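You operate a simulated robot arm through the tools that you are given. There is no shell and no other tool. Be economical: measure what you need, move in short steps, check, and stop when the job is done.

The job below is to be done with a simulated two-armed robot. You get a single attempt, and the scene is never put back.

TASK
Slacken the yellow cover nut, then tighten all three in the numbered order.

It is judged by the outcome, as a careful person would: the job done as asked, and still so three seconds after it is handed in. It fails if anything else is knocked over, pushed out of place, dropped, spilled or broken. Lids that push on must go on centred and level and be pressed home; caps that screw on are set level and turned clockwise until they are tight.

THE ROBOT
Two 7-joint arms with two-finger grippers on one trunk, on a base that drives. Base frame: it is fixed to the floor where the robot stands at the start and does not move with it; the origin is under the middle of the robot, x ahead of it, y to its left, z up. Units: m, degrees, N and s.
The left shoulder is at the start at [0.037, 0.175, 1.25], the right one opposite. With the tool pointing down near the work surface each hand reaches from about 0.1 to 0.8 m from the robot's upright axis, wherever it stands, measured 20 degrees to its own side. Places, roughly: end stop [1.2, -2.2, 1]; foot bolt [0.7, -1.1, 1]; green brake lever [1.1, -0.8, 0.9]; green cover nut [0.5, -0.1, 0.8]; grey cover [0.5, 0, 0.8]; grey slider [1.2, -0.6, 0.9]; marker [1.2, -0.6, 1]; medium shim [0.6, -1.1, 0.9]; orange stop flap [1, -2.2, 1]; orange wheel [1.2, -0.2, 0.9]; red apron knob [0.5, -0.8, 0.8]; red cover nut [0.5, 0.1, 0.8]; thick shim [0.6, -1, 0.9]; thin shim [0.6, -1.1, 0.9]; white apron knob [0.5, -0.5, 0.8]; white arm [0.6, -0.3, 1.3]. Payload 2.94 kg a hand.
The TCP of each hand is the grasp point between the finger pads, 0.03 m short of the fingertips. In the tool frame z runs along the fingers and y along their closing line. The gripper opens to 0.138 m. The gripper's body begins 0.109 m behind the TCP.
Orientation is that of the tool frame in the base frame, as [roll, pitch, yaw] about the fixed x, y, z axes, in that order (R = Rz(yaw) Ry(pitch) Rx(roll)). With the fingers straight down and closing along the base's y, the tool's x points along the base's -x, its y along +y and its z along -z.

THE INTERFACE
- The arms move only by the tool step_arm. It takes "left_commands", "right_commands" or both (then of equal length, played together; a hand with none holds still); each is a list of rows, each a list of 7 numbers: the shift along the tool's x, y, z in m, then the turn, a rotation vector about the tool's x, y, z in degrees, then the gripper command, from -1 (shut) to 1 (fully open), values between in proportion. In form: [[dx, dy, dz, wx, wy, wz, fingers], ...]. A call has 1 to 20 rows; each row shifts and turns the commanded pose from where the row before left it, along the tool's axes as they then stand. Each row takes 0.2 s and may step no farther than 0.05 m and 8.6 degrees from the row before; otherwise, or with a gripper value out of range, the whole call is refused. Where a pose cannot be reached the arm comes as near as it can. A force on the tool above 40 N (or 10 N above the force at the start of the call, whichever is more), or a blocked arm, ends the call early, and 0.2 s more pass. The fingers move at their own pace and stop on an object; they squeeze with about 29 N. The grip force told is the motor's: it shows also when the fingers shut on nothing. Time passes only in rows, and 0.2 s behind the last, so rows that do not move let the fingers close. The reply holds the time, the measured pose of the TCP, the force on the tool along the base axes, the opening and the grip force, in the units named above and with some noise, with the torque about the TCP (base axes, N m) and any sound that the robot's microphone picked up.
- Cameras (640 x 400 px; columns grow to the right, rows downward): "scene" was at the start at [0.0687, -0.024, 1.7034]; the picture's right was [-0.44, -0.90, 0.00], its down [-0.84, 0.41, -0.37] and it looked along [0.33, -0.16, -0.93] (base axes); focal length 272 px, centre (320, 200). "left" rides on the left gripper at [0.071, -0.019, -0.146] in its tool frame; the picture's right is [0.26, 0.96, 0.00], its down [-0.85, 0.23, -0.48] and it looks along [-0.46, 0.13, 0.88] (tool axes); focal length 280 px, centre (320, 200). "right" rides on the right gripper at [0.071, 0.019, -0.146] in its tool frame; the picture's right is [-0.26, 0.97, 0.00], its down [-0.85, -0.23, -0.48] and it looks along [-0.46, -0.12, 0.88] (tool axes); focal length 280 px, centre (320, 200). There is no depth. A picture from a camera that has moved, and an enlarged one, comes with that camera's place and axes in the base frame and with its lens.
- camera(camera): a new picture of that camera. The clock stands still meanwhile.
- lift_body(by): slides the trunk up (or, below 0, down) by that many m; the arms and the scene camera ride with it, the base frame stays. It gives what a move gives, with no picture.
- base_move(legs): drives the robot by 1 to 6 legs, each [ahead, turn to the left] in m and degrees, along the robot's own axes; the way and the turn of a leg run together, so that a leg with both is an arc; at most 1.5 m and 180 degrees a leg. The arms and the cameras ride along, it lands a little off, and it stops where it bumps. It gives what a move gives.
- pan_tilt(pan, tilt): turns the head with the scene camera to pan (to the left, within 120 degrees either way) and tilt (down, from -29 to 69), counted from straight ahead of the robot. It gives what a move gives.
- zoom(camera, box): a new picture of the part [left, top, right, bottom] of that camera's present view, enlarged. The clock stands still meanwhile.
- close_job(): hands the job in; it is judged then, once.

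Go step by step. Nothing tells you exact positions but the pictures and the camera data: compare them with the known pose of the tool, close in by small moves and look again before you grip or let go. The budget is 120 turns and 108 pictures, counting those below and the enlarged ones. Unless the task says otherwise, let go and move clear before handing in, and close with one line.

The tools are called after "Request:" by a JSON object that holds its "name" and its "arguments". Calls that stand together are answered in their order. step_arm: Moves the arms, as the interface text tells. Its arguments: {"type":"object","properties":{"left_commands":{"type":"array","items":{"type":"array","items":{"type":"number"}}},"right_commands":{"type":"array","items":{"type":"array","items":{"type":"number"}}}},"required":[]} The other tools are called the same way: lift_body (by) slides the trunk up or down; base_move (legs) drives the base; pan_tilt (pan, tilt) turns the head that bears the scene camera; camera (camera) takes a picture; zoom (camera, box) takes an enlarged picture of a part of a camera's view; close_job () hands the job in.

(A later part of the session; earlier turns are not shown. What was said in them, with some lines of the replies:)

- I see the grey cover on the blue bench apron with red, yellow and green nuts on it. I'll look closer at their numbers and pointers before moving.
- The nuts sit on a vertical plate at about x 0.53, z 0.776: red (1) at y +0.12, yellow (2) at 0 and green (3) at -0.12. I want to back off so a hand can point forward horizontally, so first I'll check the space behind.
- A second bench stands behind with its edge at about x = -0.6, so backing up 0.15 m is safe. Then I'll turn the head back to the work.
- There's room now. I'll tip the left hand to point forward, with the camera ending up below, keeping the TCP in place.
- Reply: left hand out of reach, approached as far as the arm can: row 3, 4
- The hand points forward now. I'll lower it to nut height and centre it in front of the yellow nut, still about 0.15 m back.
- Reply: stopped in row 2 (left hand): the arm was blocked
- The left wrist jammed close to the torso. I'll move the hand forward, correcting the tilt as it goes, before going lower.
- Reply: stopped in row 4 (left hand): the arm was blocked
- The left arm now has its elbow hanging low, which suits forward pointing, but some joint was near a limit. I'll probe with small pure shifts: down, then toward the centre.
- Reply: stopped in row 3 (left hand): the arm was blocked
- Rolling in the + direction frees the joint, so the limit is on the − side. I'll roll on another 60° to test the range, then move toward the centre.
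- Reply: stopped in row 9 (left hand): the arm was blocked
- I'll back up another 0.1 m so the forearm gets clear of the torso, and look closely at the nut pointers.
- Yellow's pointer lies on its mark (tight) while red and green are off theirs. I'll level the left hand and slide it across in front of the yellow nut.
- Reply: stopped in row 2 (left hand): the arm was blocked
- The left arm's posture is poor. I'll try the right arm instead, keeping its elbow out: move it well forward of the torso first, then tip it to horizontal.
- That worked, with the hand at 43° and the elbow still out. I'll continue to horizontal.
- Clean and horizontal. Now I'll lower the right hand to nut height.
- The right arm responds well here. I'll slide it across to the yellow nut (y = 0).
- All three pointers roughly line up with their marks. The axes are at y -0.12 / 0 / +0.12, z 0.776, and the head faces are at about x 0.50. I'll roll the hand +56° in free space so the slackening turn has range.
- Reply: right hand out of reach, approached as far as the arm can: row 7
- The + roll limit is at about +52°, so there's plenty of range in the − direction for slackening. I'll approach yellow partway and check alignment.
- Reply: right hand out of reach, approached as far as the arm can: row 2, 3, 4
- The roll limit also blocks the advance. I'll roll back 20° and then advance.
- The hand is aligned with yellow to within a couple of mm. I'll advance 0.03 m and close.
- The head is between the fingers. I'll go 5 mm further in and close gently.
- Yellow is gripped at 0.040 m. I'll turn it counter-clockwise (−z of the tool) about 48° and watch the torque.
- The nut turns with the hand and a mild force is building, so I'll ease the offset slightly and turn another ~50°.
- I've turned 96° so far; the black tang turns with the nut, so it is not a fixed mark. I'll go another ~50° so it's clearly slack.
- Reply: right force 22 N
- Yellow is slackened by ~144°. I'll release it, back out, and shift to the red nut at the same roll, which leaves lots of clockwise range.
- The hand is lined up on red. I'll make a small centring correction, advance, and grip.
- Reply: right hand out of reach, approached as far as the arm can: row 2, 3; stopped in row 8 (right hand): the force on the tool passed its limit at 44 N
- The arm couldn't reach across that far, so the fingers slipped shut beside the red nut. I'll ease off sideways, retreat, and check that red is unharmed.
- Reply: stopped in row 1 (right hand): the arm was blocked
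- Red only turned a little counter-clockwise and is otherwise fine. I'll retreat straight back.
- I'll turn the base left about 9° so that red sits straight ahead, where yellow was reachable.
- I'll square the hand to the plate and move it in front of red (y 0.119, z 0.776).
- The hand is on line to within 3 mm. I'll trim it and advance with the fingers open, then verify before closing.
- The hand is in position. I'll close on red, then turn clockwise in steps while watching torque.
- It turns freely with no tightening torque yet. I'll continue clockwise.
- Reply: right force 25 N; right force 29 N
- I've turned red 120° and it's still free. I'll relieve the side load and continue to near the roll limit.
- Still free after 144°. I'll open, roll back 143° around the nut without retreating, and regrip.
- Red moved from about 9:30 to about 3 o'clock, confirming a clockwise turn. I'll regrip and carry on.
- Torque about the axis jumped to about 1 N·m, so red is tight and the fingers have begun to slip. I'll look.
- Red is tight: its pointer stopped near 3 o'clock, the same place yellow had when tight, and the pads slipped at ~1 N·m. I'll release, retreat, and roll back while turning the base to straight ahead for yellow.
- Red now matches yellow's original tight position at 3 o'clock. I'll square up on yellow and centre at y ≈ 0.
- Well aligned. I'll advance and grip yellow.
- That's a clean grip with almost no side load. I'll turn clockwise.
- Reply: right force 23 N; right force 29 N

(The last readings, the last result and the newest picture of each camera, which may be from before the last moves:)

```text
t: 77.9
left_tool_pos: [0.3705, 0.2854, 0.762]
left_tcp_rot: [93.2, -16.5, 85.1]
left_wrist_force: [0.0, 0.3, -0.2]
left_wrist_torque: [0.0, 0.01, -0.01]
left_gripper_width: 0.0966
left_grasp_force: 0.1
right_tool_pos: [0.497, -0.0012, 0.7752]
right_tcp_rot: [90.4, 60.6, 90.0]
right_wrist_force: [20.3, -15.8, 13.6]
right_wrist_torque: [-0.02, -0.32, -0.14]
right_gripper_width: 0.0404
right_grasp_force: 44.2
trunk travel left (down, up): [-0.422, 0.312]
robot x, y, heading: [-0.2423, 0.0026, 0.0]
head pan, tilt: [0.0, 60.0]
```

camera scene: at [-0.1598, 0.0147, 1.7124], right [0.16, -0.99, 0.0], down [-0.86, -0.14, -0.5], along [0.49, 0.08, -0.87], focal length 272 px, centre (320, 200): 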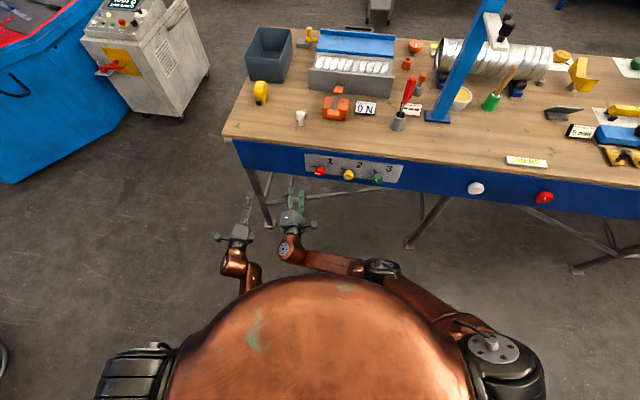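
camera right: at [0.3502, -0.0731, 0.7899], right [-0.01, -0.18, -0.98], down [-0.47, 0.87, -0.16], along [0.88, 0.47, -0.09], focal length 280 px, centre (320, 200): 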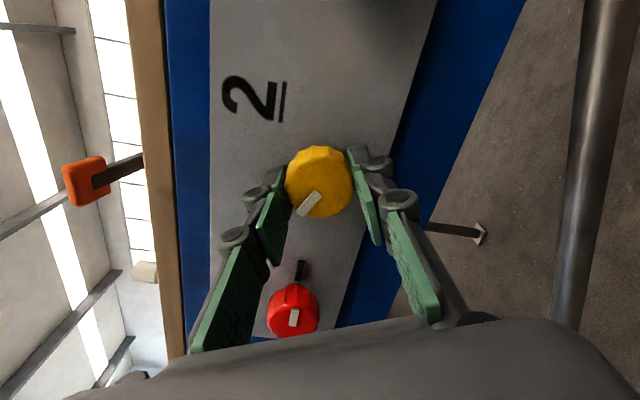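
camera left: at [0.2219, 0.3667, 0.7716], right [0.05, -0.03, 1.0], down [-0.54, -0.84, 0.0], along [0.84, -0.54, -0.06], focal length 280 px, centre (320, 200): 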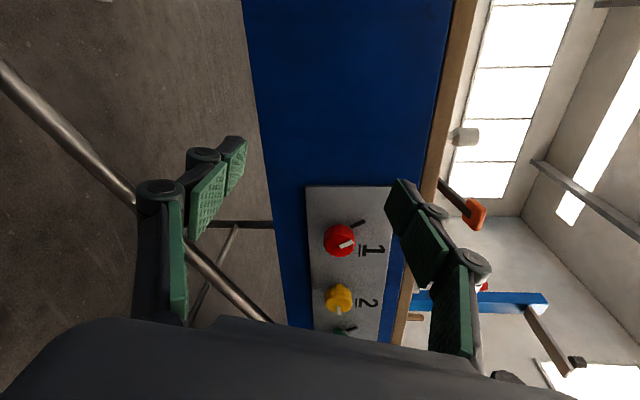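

It has turned 145° and isn't tight yet. I'll regrip as before and continue.

Request:
{"name": "step_arm", "arguments": {"right_commands": [[0, 0, 0, 0, 0, 0, 0.2], [0, 0, 0, 0, 0, 0, 0.2], [0, 0, 0, 0, 0, 0, 0.2], [0, 0, 0, 0, 0, -8.4, 0.2], [0, 0, 0, 0, 0, -8.4, 0.2], [0, 0, 0, 0, 0, -8.4, 0.2], [0, 0, 0, 0, 0, -8.4, 0.2], [0, 0, 0, 0, 0, -8.4, 0.2], [0, 0, 0, 0, 0, -8.4, 0.2], [0, 0, 0, 0, 0, -8.4, 0.2], [0, 0, 0, 0, 0, -8.4, 0.2], [0, 0, 0, 0, 0, -8.4, 0.2], [0, 0, 0, 0, 0, -8.4, 0.2], [0, 0, 0, 0, 0, 0, 0.2]]}}

Request:
{"name": "camera", "arguments": {"camera": "right"}}

```text
t: 80.9
left_tool_pos: [0.3705, 0.287, 0.7624]
left_tcp_rot: [93.2, -16.5, 85.0]
left_wrist_force: [0.7, -0.2, -0.2]
left_wrist_torque: [-0.01, 0.03, -0.02]
left_gripper_width: 0.0966
left_grasp_force: 0.1
right_tool_pos: [0.4951, 0.0002, 0.775]
right_tcp_rot: [-90.4, 35.3, -90.4]
right_wrist_force: [1.4, -0.7, 0.7]
right_wrist_torque: [-0.02, -0.02, -0.01]
right_gripper_width: 0.0826
right_grasp_force: 0.1
trunk travel left (down, up): [-0.422, 0.312]
robot x, y, heading: [-0.2446, 0.0016, 0.1]
head pan, tilt: [0.0, 60.0]
```

```text
50 pictures are left
camera right: at [0.3488, -0.0468, 0.7201], right [0.0, 0.77, -0.64], down [-0.47, 0.56, 0.68], along [0.88, 0.3, 0.36], focal length 280 px, centre (320, 200)
```

right: 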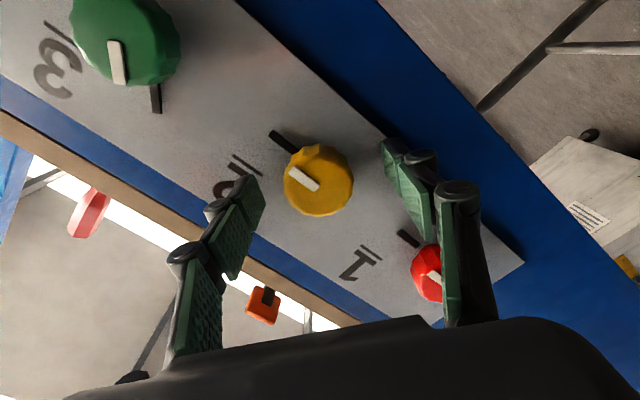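

Yellow's pointer is back near 3 o'clock. I'll grip again and turn on to the stop.

Request:
{"name": "step_arm", "arguments": {"right_commands": [[0, -0.001, 0.002, 0, 0, 0, -0.4], [0, 0, 0, 0, 0, 0, -0.7], [0, 0, 0, 0, 0, 0, -1], [0, 0, 0, 0, 0, 0, -1], [0, 0, 0, 0, 0, 0, -1], [0, 0, 0, 0, 0, 5, -1], [0, 0, 0, 0, 0, 5, -1], [0, 0, 0, 0, 0, 5, -1]]}}

Request:
{"name": "step_arm", "arguments": {"right_commands": [[0, 0, 0, 0, 0, 5, -1], [0, 0, 0, 0, 0, 5, -1], [0, 0, 0, 0, 0, 5, -1], [0, 0, 0, 0, 0, 5, -1]]}}

Request:
{"name": "step_arm", "arguments": {"right_commands": [[0, 0, 0, 0, 0, 5, -1], [0, 0, 0, 0, 0, 5, -1], [0, 0, 0, 0, 0, 5, -1], [0, 0, 0, 0, 0, 5, -1], [0, 0, 0, 0, 0, 5, -1]]}}

Request:
{"name": "camera", "arguments": {"camera": "right"}}

```text
t: 82.7
left_tool_pos: [0.3701, 0.2869, 0.7629]
left_tcp_rot: [93.3, -16.4, 85.1]
left_wrist_force: [0.2, -0.4, -0.5]
left_wrist_torque: [-0.01, -0.01, -0.01]
left_gripper_width: 0.0968
left_grasp_force: 0.0
right_tool_pos: [0.4987, -0.0015, 0.7771]
right_tcp_rot: [-90.5, 50.4, -90.6]
right_wrist_force: [1.6, 0.0, 0.4]
right_wrist_torque: [-0.74, 0.09, -0.01]
right_gripper_width: 0.0406
right_grasp_force: 45.0
trunk travel left (down, up): [-0.422, 0.312]
robot x, y, heading: [-0.2432, -0.0025, 0.2]
head pan, tilt: [0.0, 60.0]
```

```text
t: 83.7
left_tool_pos: [0.3713, 0.2867, 0.7627]
left_tcp_rot: [93.1, -16.5, 85.1]
left_wrist_force: [-0.9, 0.3, -0.4]
left_wrist_torque: [-0.01, 0.0, 0.02]
left_gripper_width: 0.0966
left_grasp_force: 0.0
right_tool_pos: [0.4971, -0.0022, 0.7767]
right_tcp_rot: [-90.8, 70.5, -91.0]
right_wrist_force: [1.5, -3.1, 2.3]
right_wrist_torque: [-0.77, -0.07, -0.06]
right_gripper_width: 0.0409
right_grasp_force: 44.9
trunk travel left (down, up): [-0.422, 0.312]
robot x, y, heading: [-0.2411, -0.0015, -0.1]
head pan, tilt: [0.0, 60.0]
```

```text
t: 84.9
left_tool_pos: [0.3715, 0.2864, 0.7629]
left_tcp_rot: [93.2, -16.5, 85.2]
left_wrist_force: [0.4, -0.4, -0.6]
left_wrist_torque: [0.01, 0.01, -0.02]
left_gripper_width: 0.0966
left_grasp_force: 0.0
right_tool_pos: [0.4973, -0.0022, 0.7758]
right_tcp_rot: [93.6, 84.5, 93.2]
right_wrist_force: [1.7, -6.5, 2.2]
right_wrist_torque: [-0.72, -0.04, -0.09]
right_gripper_width: 0.0408
right_grasp_force: 44.6
trunk travel left (down, up): [-0.422, 0.312]
robot x, y, heading: [-0.2462, -0.0023, 0.0]
head pan, tilt: [0.0, 60.0]
```

```text
49 pictures are left
camera right: at [0.351, 0.0247, 0.7091], right [0.01, 0.94, 0.35], down [-0.47, -0.31, 0.83], along [0.88, -0.17, 0.44], focal length 280 px, centre (320, 200)
```

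right: 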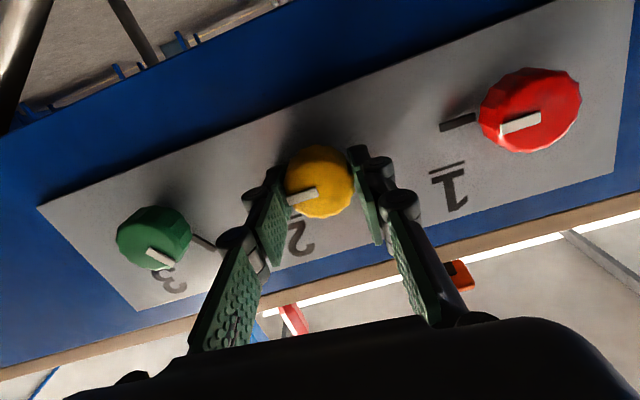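

Yellow is tight: it's slipping at its stop, with its pointer parallel to red's. I'll release, retreat, roll back and move to green.

Request:
{"name": "step_arm", "arguments": {"right_commands": [[0, 0, 0, 0, 0, 0, 0.2], [0, 0, 0, 0, 0, 0, 0.2], [0, 0, 0, 0, 0, 0, 0.2], [0, 0, 0, 0, 0, 0, 0.2], [0, 0, -0.035, 0, 0, 0, 0.2], [0, 0, -0.035, 0, 0, 0, 0.2], [0, 0, 0, 0, 0, -8.5, 0.2], [0, 0, 0, 0, 0, -8.5, 0.2], [0, 0, 0, 0, 0, -8.5, 0.2], [0, 0, 0, 0, 0, -8.5, 0.2], [0, 0, 0, 0, 0, -8.5, 0.2], [0, 0, 0, 0, 0, -8.5, 0.2], [0, 0, 0, 0, 0, -8.5, 0.2], [0, 0, 0, 0, 0, -8.5, 0.2], [0, 0, 0, 0, 0, -8.5, 0.2], [0, 0, 0, 0, 0, -8.5, 0.2], [0, 0, 0, 0, 0, -8.5, 0.2], [0, 0, 0, 0, 0, -8.5, 0.2], [0, 0, 0, 0, 0, -8.5, 0.2], [0, 0, 0, 0, 0, -8.5, 0.2]]}}

Request:
{"name": "step_arm", "arguments": {"right_commands": [[0.0268, 0.0124, 0, 0, 0, 0, 0.2], [0.0268, 0.0124, 0, 0, 0, 0, 0.2], [0.0268, 0.0124, 0, 0, 0, 0, 0.2], [0.0268, 0.0124, 0, 0, 0, 0, 0.2], [0, 0, 0, 0, 0, 0, 0.2]]}}

Request:
{"name": "camera", "arguments": {"camera": "right"}}

Request:
{"name": "zoom", "arguments": {"camera": "scene", "box": [240, 130, 400, 250]}}

```text
t: 89.1
left_tool_pos: [0.3709, 0.2862, 0.7624]
left_tcp_rot: [93.3, -16.5, 85.1]
left_wrist_force: [0.0, -0.9, 0.1]
left_wrist_torque: [0.0, -0.02, 0.02]
left_gripper_width: 0.0965
left_grasp_force: 0.1
right_tool_pos: [0.4283, -0.0009, 0.7759]
right_tcp_rot: [-90.3, -23.9, -89.9]
right_wrist_force: [-1.3, 0.4, -0.2]
right_wrist_torque: [0.0, 0.01, -0.01]
right_gripper_width: 0.0827
right_grasp_force: 0.1
trunk travel left (down, up): [-0.422, 0.312]
robot x, y, heading: [-0.2425, -0.0021, 0.2]
head pan, tilt: [0.0, 60.0]
```

```text
t: 90.3
left_tool_pos: [0.3704, 0.2861, 0.7616]
left_tcp_rot: [93.2, -16.5, 85.1]
left_wrist_force: [0.9, -0.2, 0.0]
left_wrist_torque: [-0.02, -0.01, 0.01]
left_gripper_width: 0.0967
left_grasp_force: 0.0
right_tool_pos: [0.4283, -0.1187, 0.774]
right_tcp_rot: [-90.5, -23.8, -90.0]
right_wrist_force: [-0.2, -1.1, -0.4]
right_wrist_torque: [0.0, 0.0, 0.01]
right_gripper_width: 0.0832
right_grasp_force: 0.0
trunk travel left (down, up): [-0.422, 0.312]
robot x, y, heading: [-0.2445, -0.0002, 0.2]
head pan, tilt: [0.0, 60.0]
```

```text
48 pictures are left
camera right: at [0.2824, -0.1908, 0.7865], right [-0.01, -0.15, -0.99], down [-0.47, 0.87, -0.13], along [0.88, 0.47, -0.08], focal length 280 px, centre (320, 200)
```

right: 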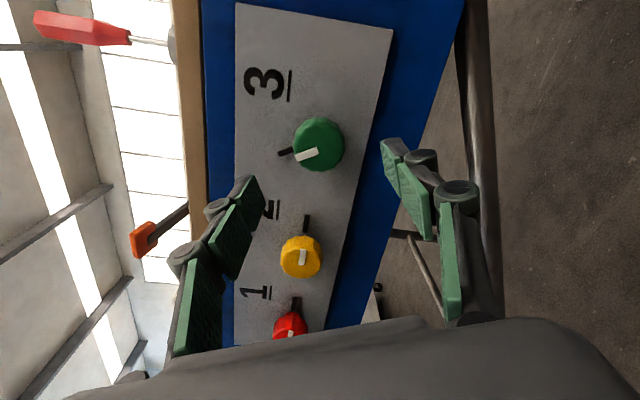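

```text
3.33 times, centred on (320, 190) of scene
camera zoom: at [-0.1586, 0.0015, 1.7124], right [0.0, -1.0, 0.0], down [-0.87, 0.0, -0.5], along [0.5, 0.0, -0.87], focal length 906 px, centre (320, 233)
```

zoom: 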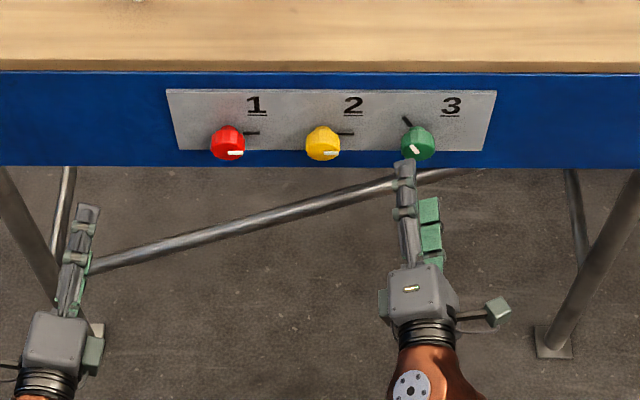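

Red and yellow match at 3 o'clock. Next I'll advance onto green with a small trim.

Request:
{"name": "step_arm", "arguments": {"right_commands": [[0.002, -0.0008, 0.02, 0, 0, 0, 0.2], [0, 0, 0.02, 0, 0, 0, 0.2], [0, 0, 0.02, 0, 0, 0, 0.2], [0, 0, 0.009, 0, 0, 0, 0.2], [0, 0, 0, 0, 0, 0, 0.2]]}}

Request:
{"name": "camera", "arguments": {"camera": "right"}}

```text
t: 91.5
left_tool_pos: [0.3699, 0.2868, 0.7618]
left_tcp_rot: [93.1, -16.6, 85.1]
left_wrist_force: [-0.2, -0.3, -0.3]
left_wrist_torque: [0.02, 0.0, 0.02]
left_gripper_width: 0.0966
left_grasp_force: 0.1
right_tool_pos: [0.4961, -0.12, 0.7741]
right_tcp_rot: [-90.4, -23.7, -90.1]
right_wrist_force: [-1.1, -0.7, 0.5]
right_wrist_torque: [-0.01, -0.06, 0.02]
right_gripper_width: 0.083
right_grasp_force: 0.0
trunk travel left (down, up): [-0.422, 0.312]
robot x, y, heading: [-0.2431, 0.0007, 0.4]
head pan, tilt: [0.0, 60.0]
```

```text
46 pictures are left
camera right: at [0.3505, -0.1928, 0.7872], right [-0.01, -0.15, -0.99], down [-0.47, 0.87, -0.13], along [0.88, 0.47, -0.08], focal length 280 px, centre (320, 200)
```

right: 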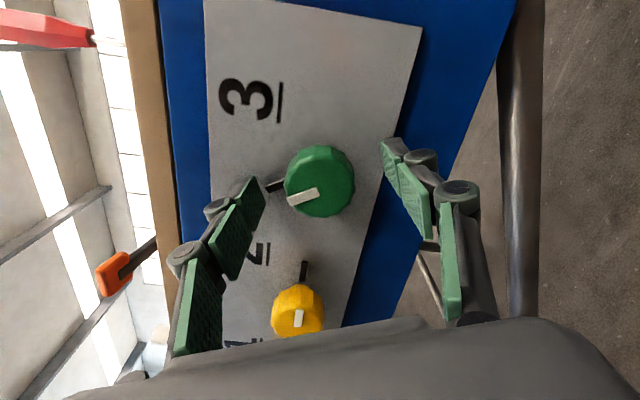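

Centred. I'll close and turn clockwise.

Request:
{"name": "step_arm", "arguments": {"right_commands": [[0, 0, 0, 0, 0, 0, -0.4], [0, 0, 0, 0, 0, 0, -0.7], [0, 0, 0, 0, 0, 0, -1], [0, 0, 0, 0, 0, 0, -1], [0, 0, 0, 0, 0, 0, -1], [0, 0, 0, 0, 0, 5, -1], [0, 0, 0, 0, 0, 5, -1], [0, 0, 0, 0, 0, 5, -1], [0, 0, 0, 0, 0, 5, -1]]}}

Request:
{"name": "step_arm", "arguments": {"right_commands": [[0, 0, 0, 0, 0, 6, -1], [0, 0, 0, 0, 0, 6, -1], [0, 0, 0, 0, 0, 6, -1], [0, 0, 0, 0, 0, 6, -1], [0, 0, 0, 0, 0, 6, -1], [0, 0, 0, 0, 0, 6, -1], [0, 0, 0, 0, 0, 6, -1], [0, 0, 0, 0, 0, 6, -1], [0, 0, 0, 0, 0, 6, -1], [0, 0, 0, 0, 0, 6, -1]]}}

Request:
{"name": "step_arm", "arguments": {"right_commands": [[0, 0, 0, 0, 0, 6, -1], [0, 0, 0, 0, 0, 6, -1], [0, 0, 0, 0, 0, 6, -1], [0, 0, 0, 0, 0, 6, -1], [0, 0, 0, 0, 0, 6, -1], [0, 0, 0, 0, 0, 6, -1]]}}

Request:
{"name": "camera", "arguments": {"camera": "right"}}

```text
t: 93.5
left_tool_pos: [0.3699, 0.2879, 0.7626]
left_tcp_rot: [93.2, -16.5, 85.0]
left_wrist_force: [0.6, 0.4, -0.2]
left_wrist_torque: [-0.03, 0.0, 0.01]
left_gripper_width: 0.0967
left_grasp_force: 0.0
right_tool_pos: [0.4962, -0.1208, 0.7746]
right_tcp_rot: [-90.3, -3.6, -90.2]
right_wrist_force: [1.5, 0.7, 0.6]
right_wrist_torque: [0.0, -0.03, 0.17]
right_gripper_width: 0.0405
right_grasp_force: 45.0
trunk travel left (down, up): [-0.422, 0.312]
robot x, y, heading: [-0.2435, 0.0004, 0.2]
head pan, tilt: [0.0, 60.0]
```

```text
t: 95.7
left_tool_pos: [0.371, 0.2865, 0.7618]
left_tcp_rot: [93.1, -16.6, 85.1]
left_wrist_force: [0.0, -0.3, 0.7]
left_wrist_torque: [0.01, 0.01, 0.03]
left_gripper_width: 0.0968
left_grasp_force: 0.0
right_tool_pos: [0.4963, -0.1202, 0.7767]
right_tcp_rot: [-90.4, 56.4, -90.5]
right_wrist_force: [8.3, -2.8, 9.2]
right_wrist_torque: [0.0, -0.32, 0.0]
right_gripper_width: 0.0403
right_grasp_force: 44.8
trunk travel left (down, up): [-0.422, 0.312]
robot x, y, heading: [-0.2443, 0.0017, -0.0]
head pan, tilt: [0.0, 60.0]
```

```text
t: 97.1
left_tool_pos: [0.3706, 0.286, 0.7614]
left_tcp_rot: [93.1, -16.5, 85.1]
left_wrist_force: [-0.2, -0.4, -0.6]
left_wrist_torque: [-0.02, -0.01, 0.03]
left_gripper_width: 0.0969
left_grasp_force: 0.1
right_tool_pos: [0.4966, -0.1219, 0.7746]
right_tcp_rot: [96.4, 87.5, 96.1]
right_wrist_force: [9.8, -7.8, 12.1]
right_wrist_torque: [0.01, -0.42, -0.14]
right_gripper_width: 0.0405
right_grasp_force: 44.6
trunk travel left (down, up): [-0.422, 0.312]
robot x, y, heading: [-0.2419, -0.0024, 0.0]
head pan, tilt: [0.0, 60.0]
```

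```text
45 pictures are left
camera right: at [0.3502, -0.0988, 0.7077], right [0.01, 0.95, 0.3], down [-0.47, -0.26, 0.84], along [0.88, -0.15, 0.45], focal length 280 px, centre (320, 200)
```

right: 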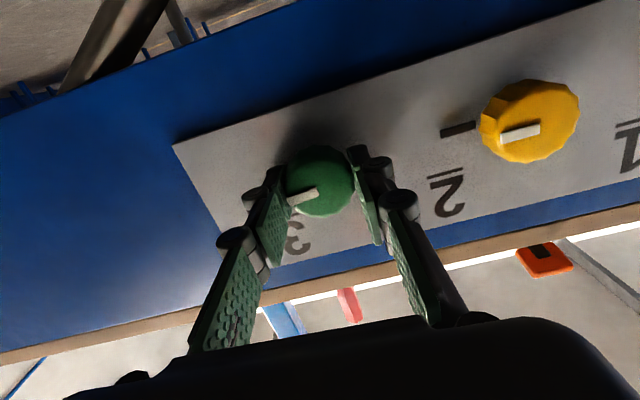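

Green's pointer is nearly at 3 o'clock. I'll continue a few degrees to find the stop.

Request:
{"name": "step_arm", "arguments": {"right_commands": [[0, 0, 0, 0, 0, 5, -1], [0, 0, 0, 0, 0, 5, -1], [0, 0, 0, 0, 0, 5, -1]]}}

Request:
{"name": "step_arm", "arguments": {"right_commands": [[0, 0, 0, 0, 0, 5, -1], [0, 0, 0, 0, 0, 5, -1]]}}

Request:
{"name": "camera", "arguments": {"camera": "right"}}

```text
t: 97.9
left_tool_pos: [0.3704, 0.2866, 0.761]
left_tcp_rot: [93.2, -16.5, 85.1]
left_wrist_force: [0.4, 0.2, -0.4]
left_wrist_torque: [0.0, 0.01, 0.03]
left_gripper_width: 0.0965
left_grasp_force: 0.0
right_tool_pos: [0.4957, -0.1212, 0.7737]
right_tcp_rot: [91.6, 72.7, 91.3]
right_wrist_force: [12.8, -6.9, 2.8]
right_wrist_torque: [-1.07, -0.14, -0.26]
right_gripper_width: 0.0408
right_grasp_force: 44.7
trunk travel left (down, up): [-0.422, 0.312]
robot x, y, heading: [-0.2428, 0.0042, -0.0]
head pan, tilt: [0.0, 60.0]
```

```text
t: 98.5
left_tool_pos: [0.3702, 0.287, 0.7613]
left_tcp_rot: [93.1, -16.5, 85.0]
left_wrist_force: [0.0, 0.5, -0.4]
left_wrist_torque: [-0.03, 0.01, 0.03]
left_gripper_width: 0.0966
left_grasp_force: 0.0
right_tool_pos: [0.4964, -0.1207, 0.7742]
right_tcp_rot: [91.0, 62.6, 90.9]
right_wrist_force: [6.2, -5.9, -1.4]
right_wrist_torque: [-0.71, 0.09, 0.1]
right_gripper_width: 0.0405
right_grasp_force: 45.4
trunk travel left (down, up): [-0.422, 0.312]
robot x, y, heading: [-0.2452, -0.001, 0.3]
head pan, tilt: [0.0, 60.0]
```

```text
44 pictures are left
camera right: at [0.3492, -0.0708, 0.7213], right [0.01, 0.74, 0.68], down [-0.47, -0.59, 0.65], along [0.88, -0.32, 0.34], focal length 280 px, centre (320, 200)
```

right: 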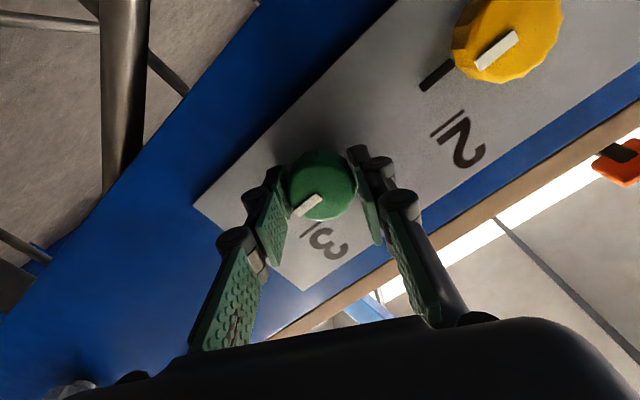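

Green is tight: torque peaked at ~1.07 N·m and its pointer is parallel to yellow's. I'll release, back clear and check all three.

Request:
{"name": "step_arm", "arguments": {"right_commands": [[0, 0, 0, 0, 0, 0, 0.2], [0, 0, 0, 0, 0, 0, 0.2], [0, 0, 0, 0, 0, 0, 0.2], [0, 0, 0, 0, 0, 0, 0.2], [0, 0, -0.03, 0, 0, 0, 0.2], [0, 0, -0.03, 0, 0, 0, 0.2], [0, 0, -0.03, 0, 0, -5, 0.2], [0, 0, -0.03, 0, 0, -5, 0.2], [0, 0, 0, 0, 0, 0, 0.2]]}}

Request:
{"name": "zoom", "arguments": {"camera": "scene", "box": [240, 130, 400, 250]}}

Request:
{"name": "camera", "arguments": {"camera": "right"}}

```text
t: 100.5
left_tool_pos: [0.3695, 0.2872, 0.761]
left_tcp_rot: [93.2, -16.5, 85.2]
left_wrist_force: [1.2, 0.4, -0.9]
left_wrist_torque: [0.0, 0.02, 0.04]
left_gripper_width: 0.0967
left_grasp_force: 0.1
right_tool_pos: [0.3761, -0.1203, 0.7787]
right_tcp_rot: [91.1, 72.8, 90.8]
right_wrist_force: [-0.1, -0.1, -0.4]
right_wrist_torque: [-0.01, 0.01, -0.02]
right_gripper_width: 0.0828
right_grasp_force: 0.1
trunk travel left (down, up): [-0.422, 0.312]
robot x, y, heading: [-0.2422, -0.0013, 0.0]
head pan, tilt: [0.0, 60.0]
```

```text
3.33 times, centred on (320, 190) of scene
camera zoom: at [-0.1583, 0.0009, 1.7124], right [0.0, -1.0, 0.0], down [-0.87, 0.0, -0.5], along [0.5, 0.0, -0.87], focal length 906 px, centre (320, 233)
```

zoom: 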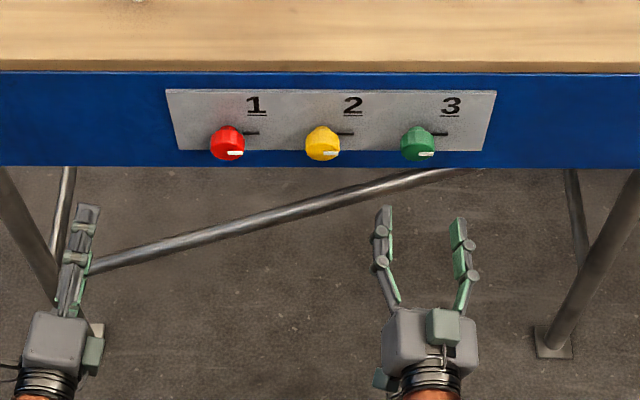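

```text
42 pictures are left
camera right: at [0.2303, -0.0802, 0.7175], right [0.01, 0.84, 0.54], down [-0.47, -0.47, 0.74], along [0.88, -0.26, 0.4], focal length 280 px, centre (320, 200)
```

right: 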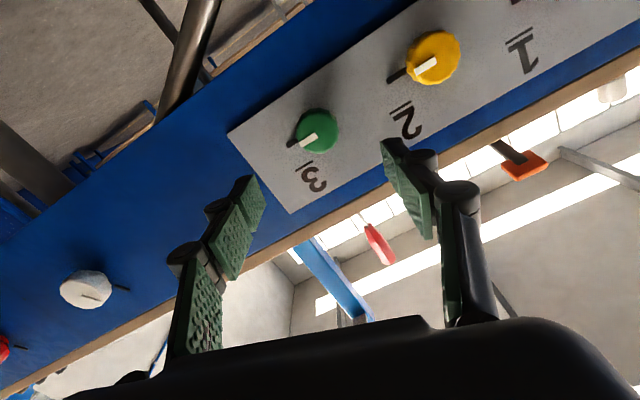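

All three nuts are at the same 3 o'clock stop, nothing else has moved, and both hands are clear. I'm handing in.

Request:
{"name": "close_job", "arguments": {}}

```text
The job is handed in.
```

I slackened the yellow nut by about 144°, then tightened red (1), yellow (2) and green (3) in that order until each stopped turning. All three pointers now sit at the same 3 o'clock position. During one failed grip the fingers slipped and turned red slightly counter-clockwise before I tightened it. Both hands are clear of the bench.
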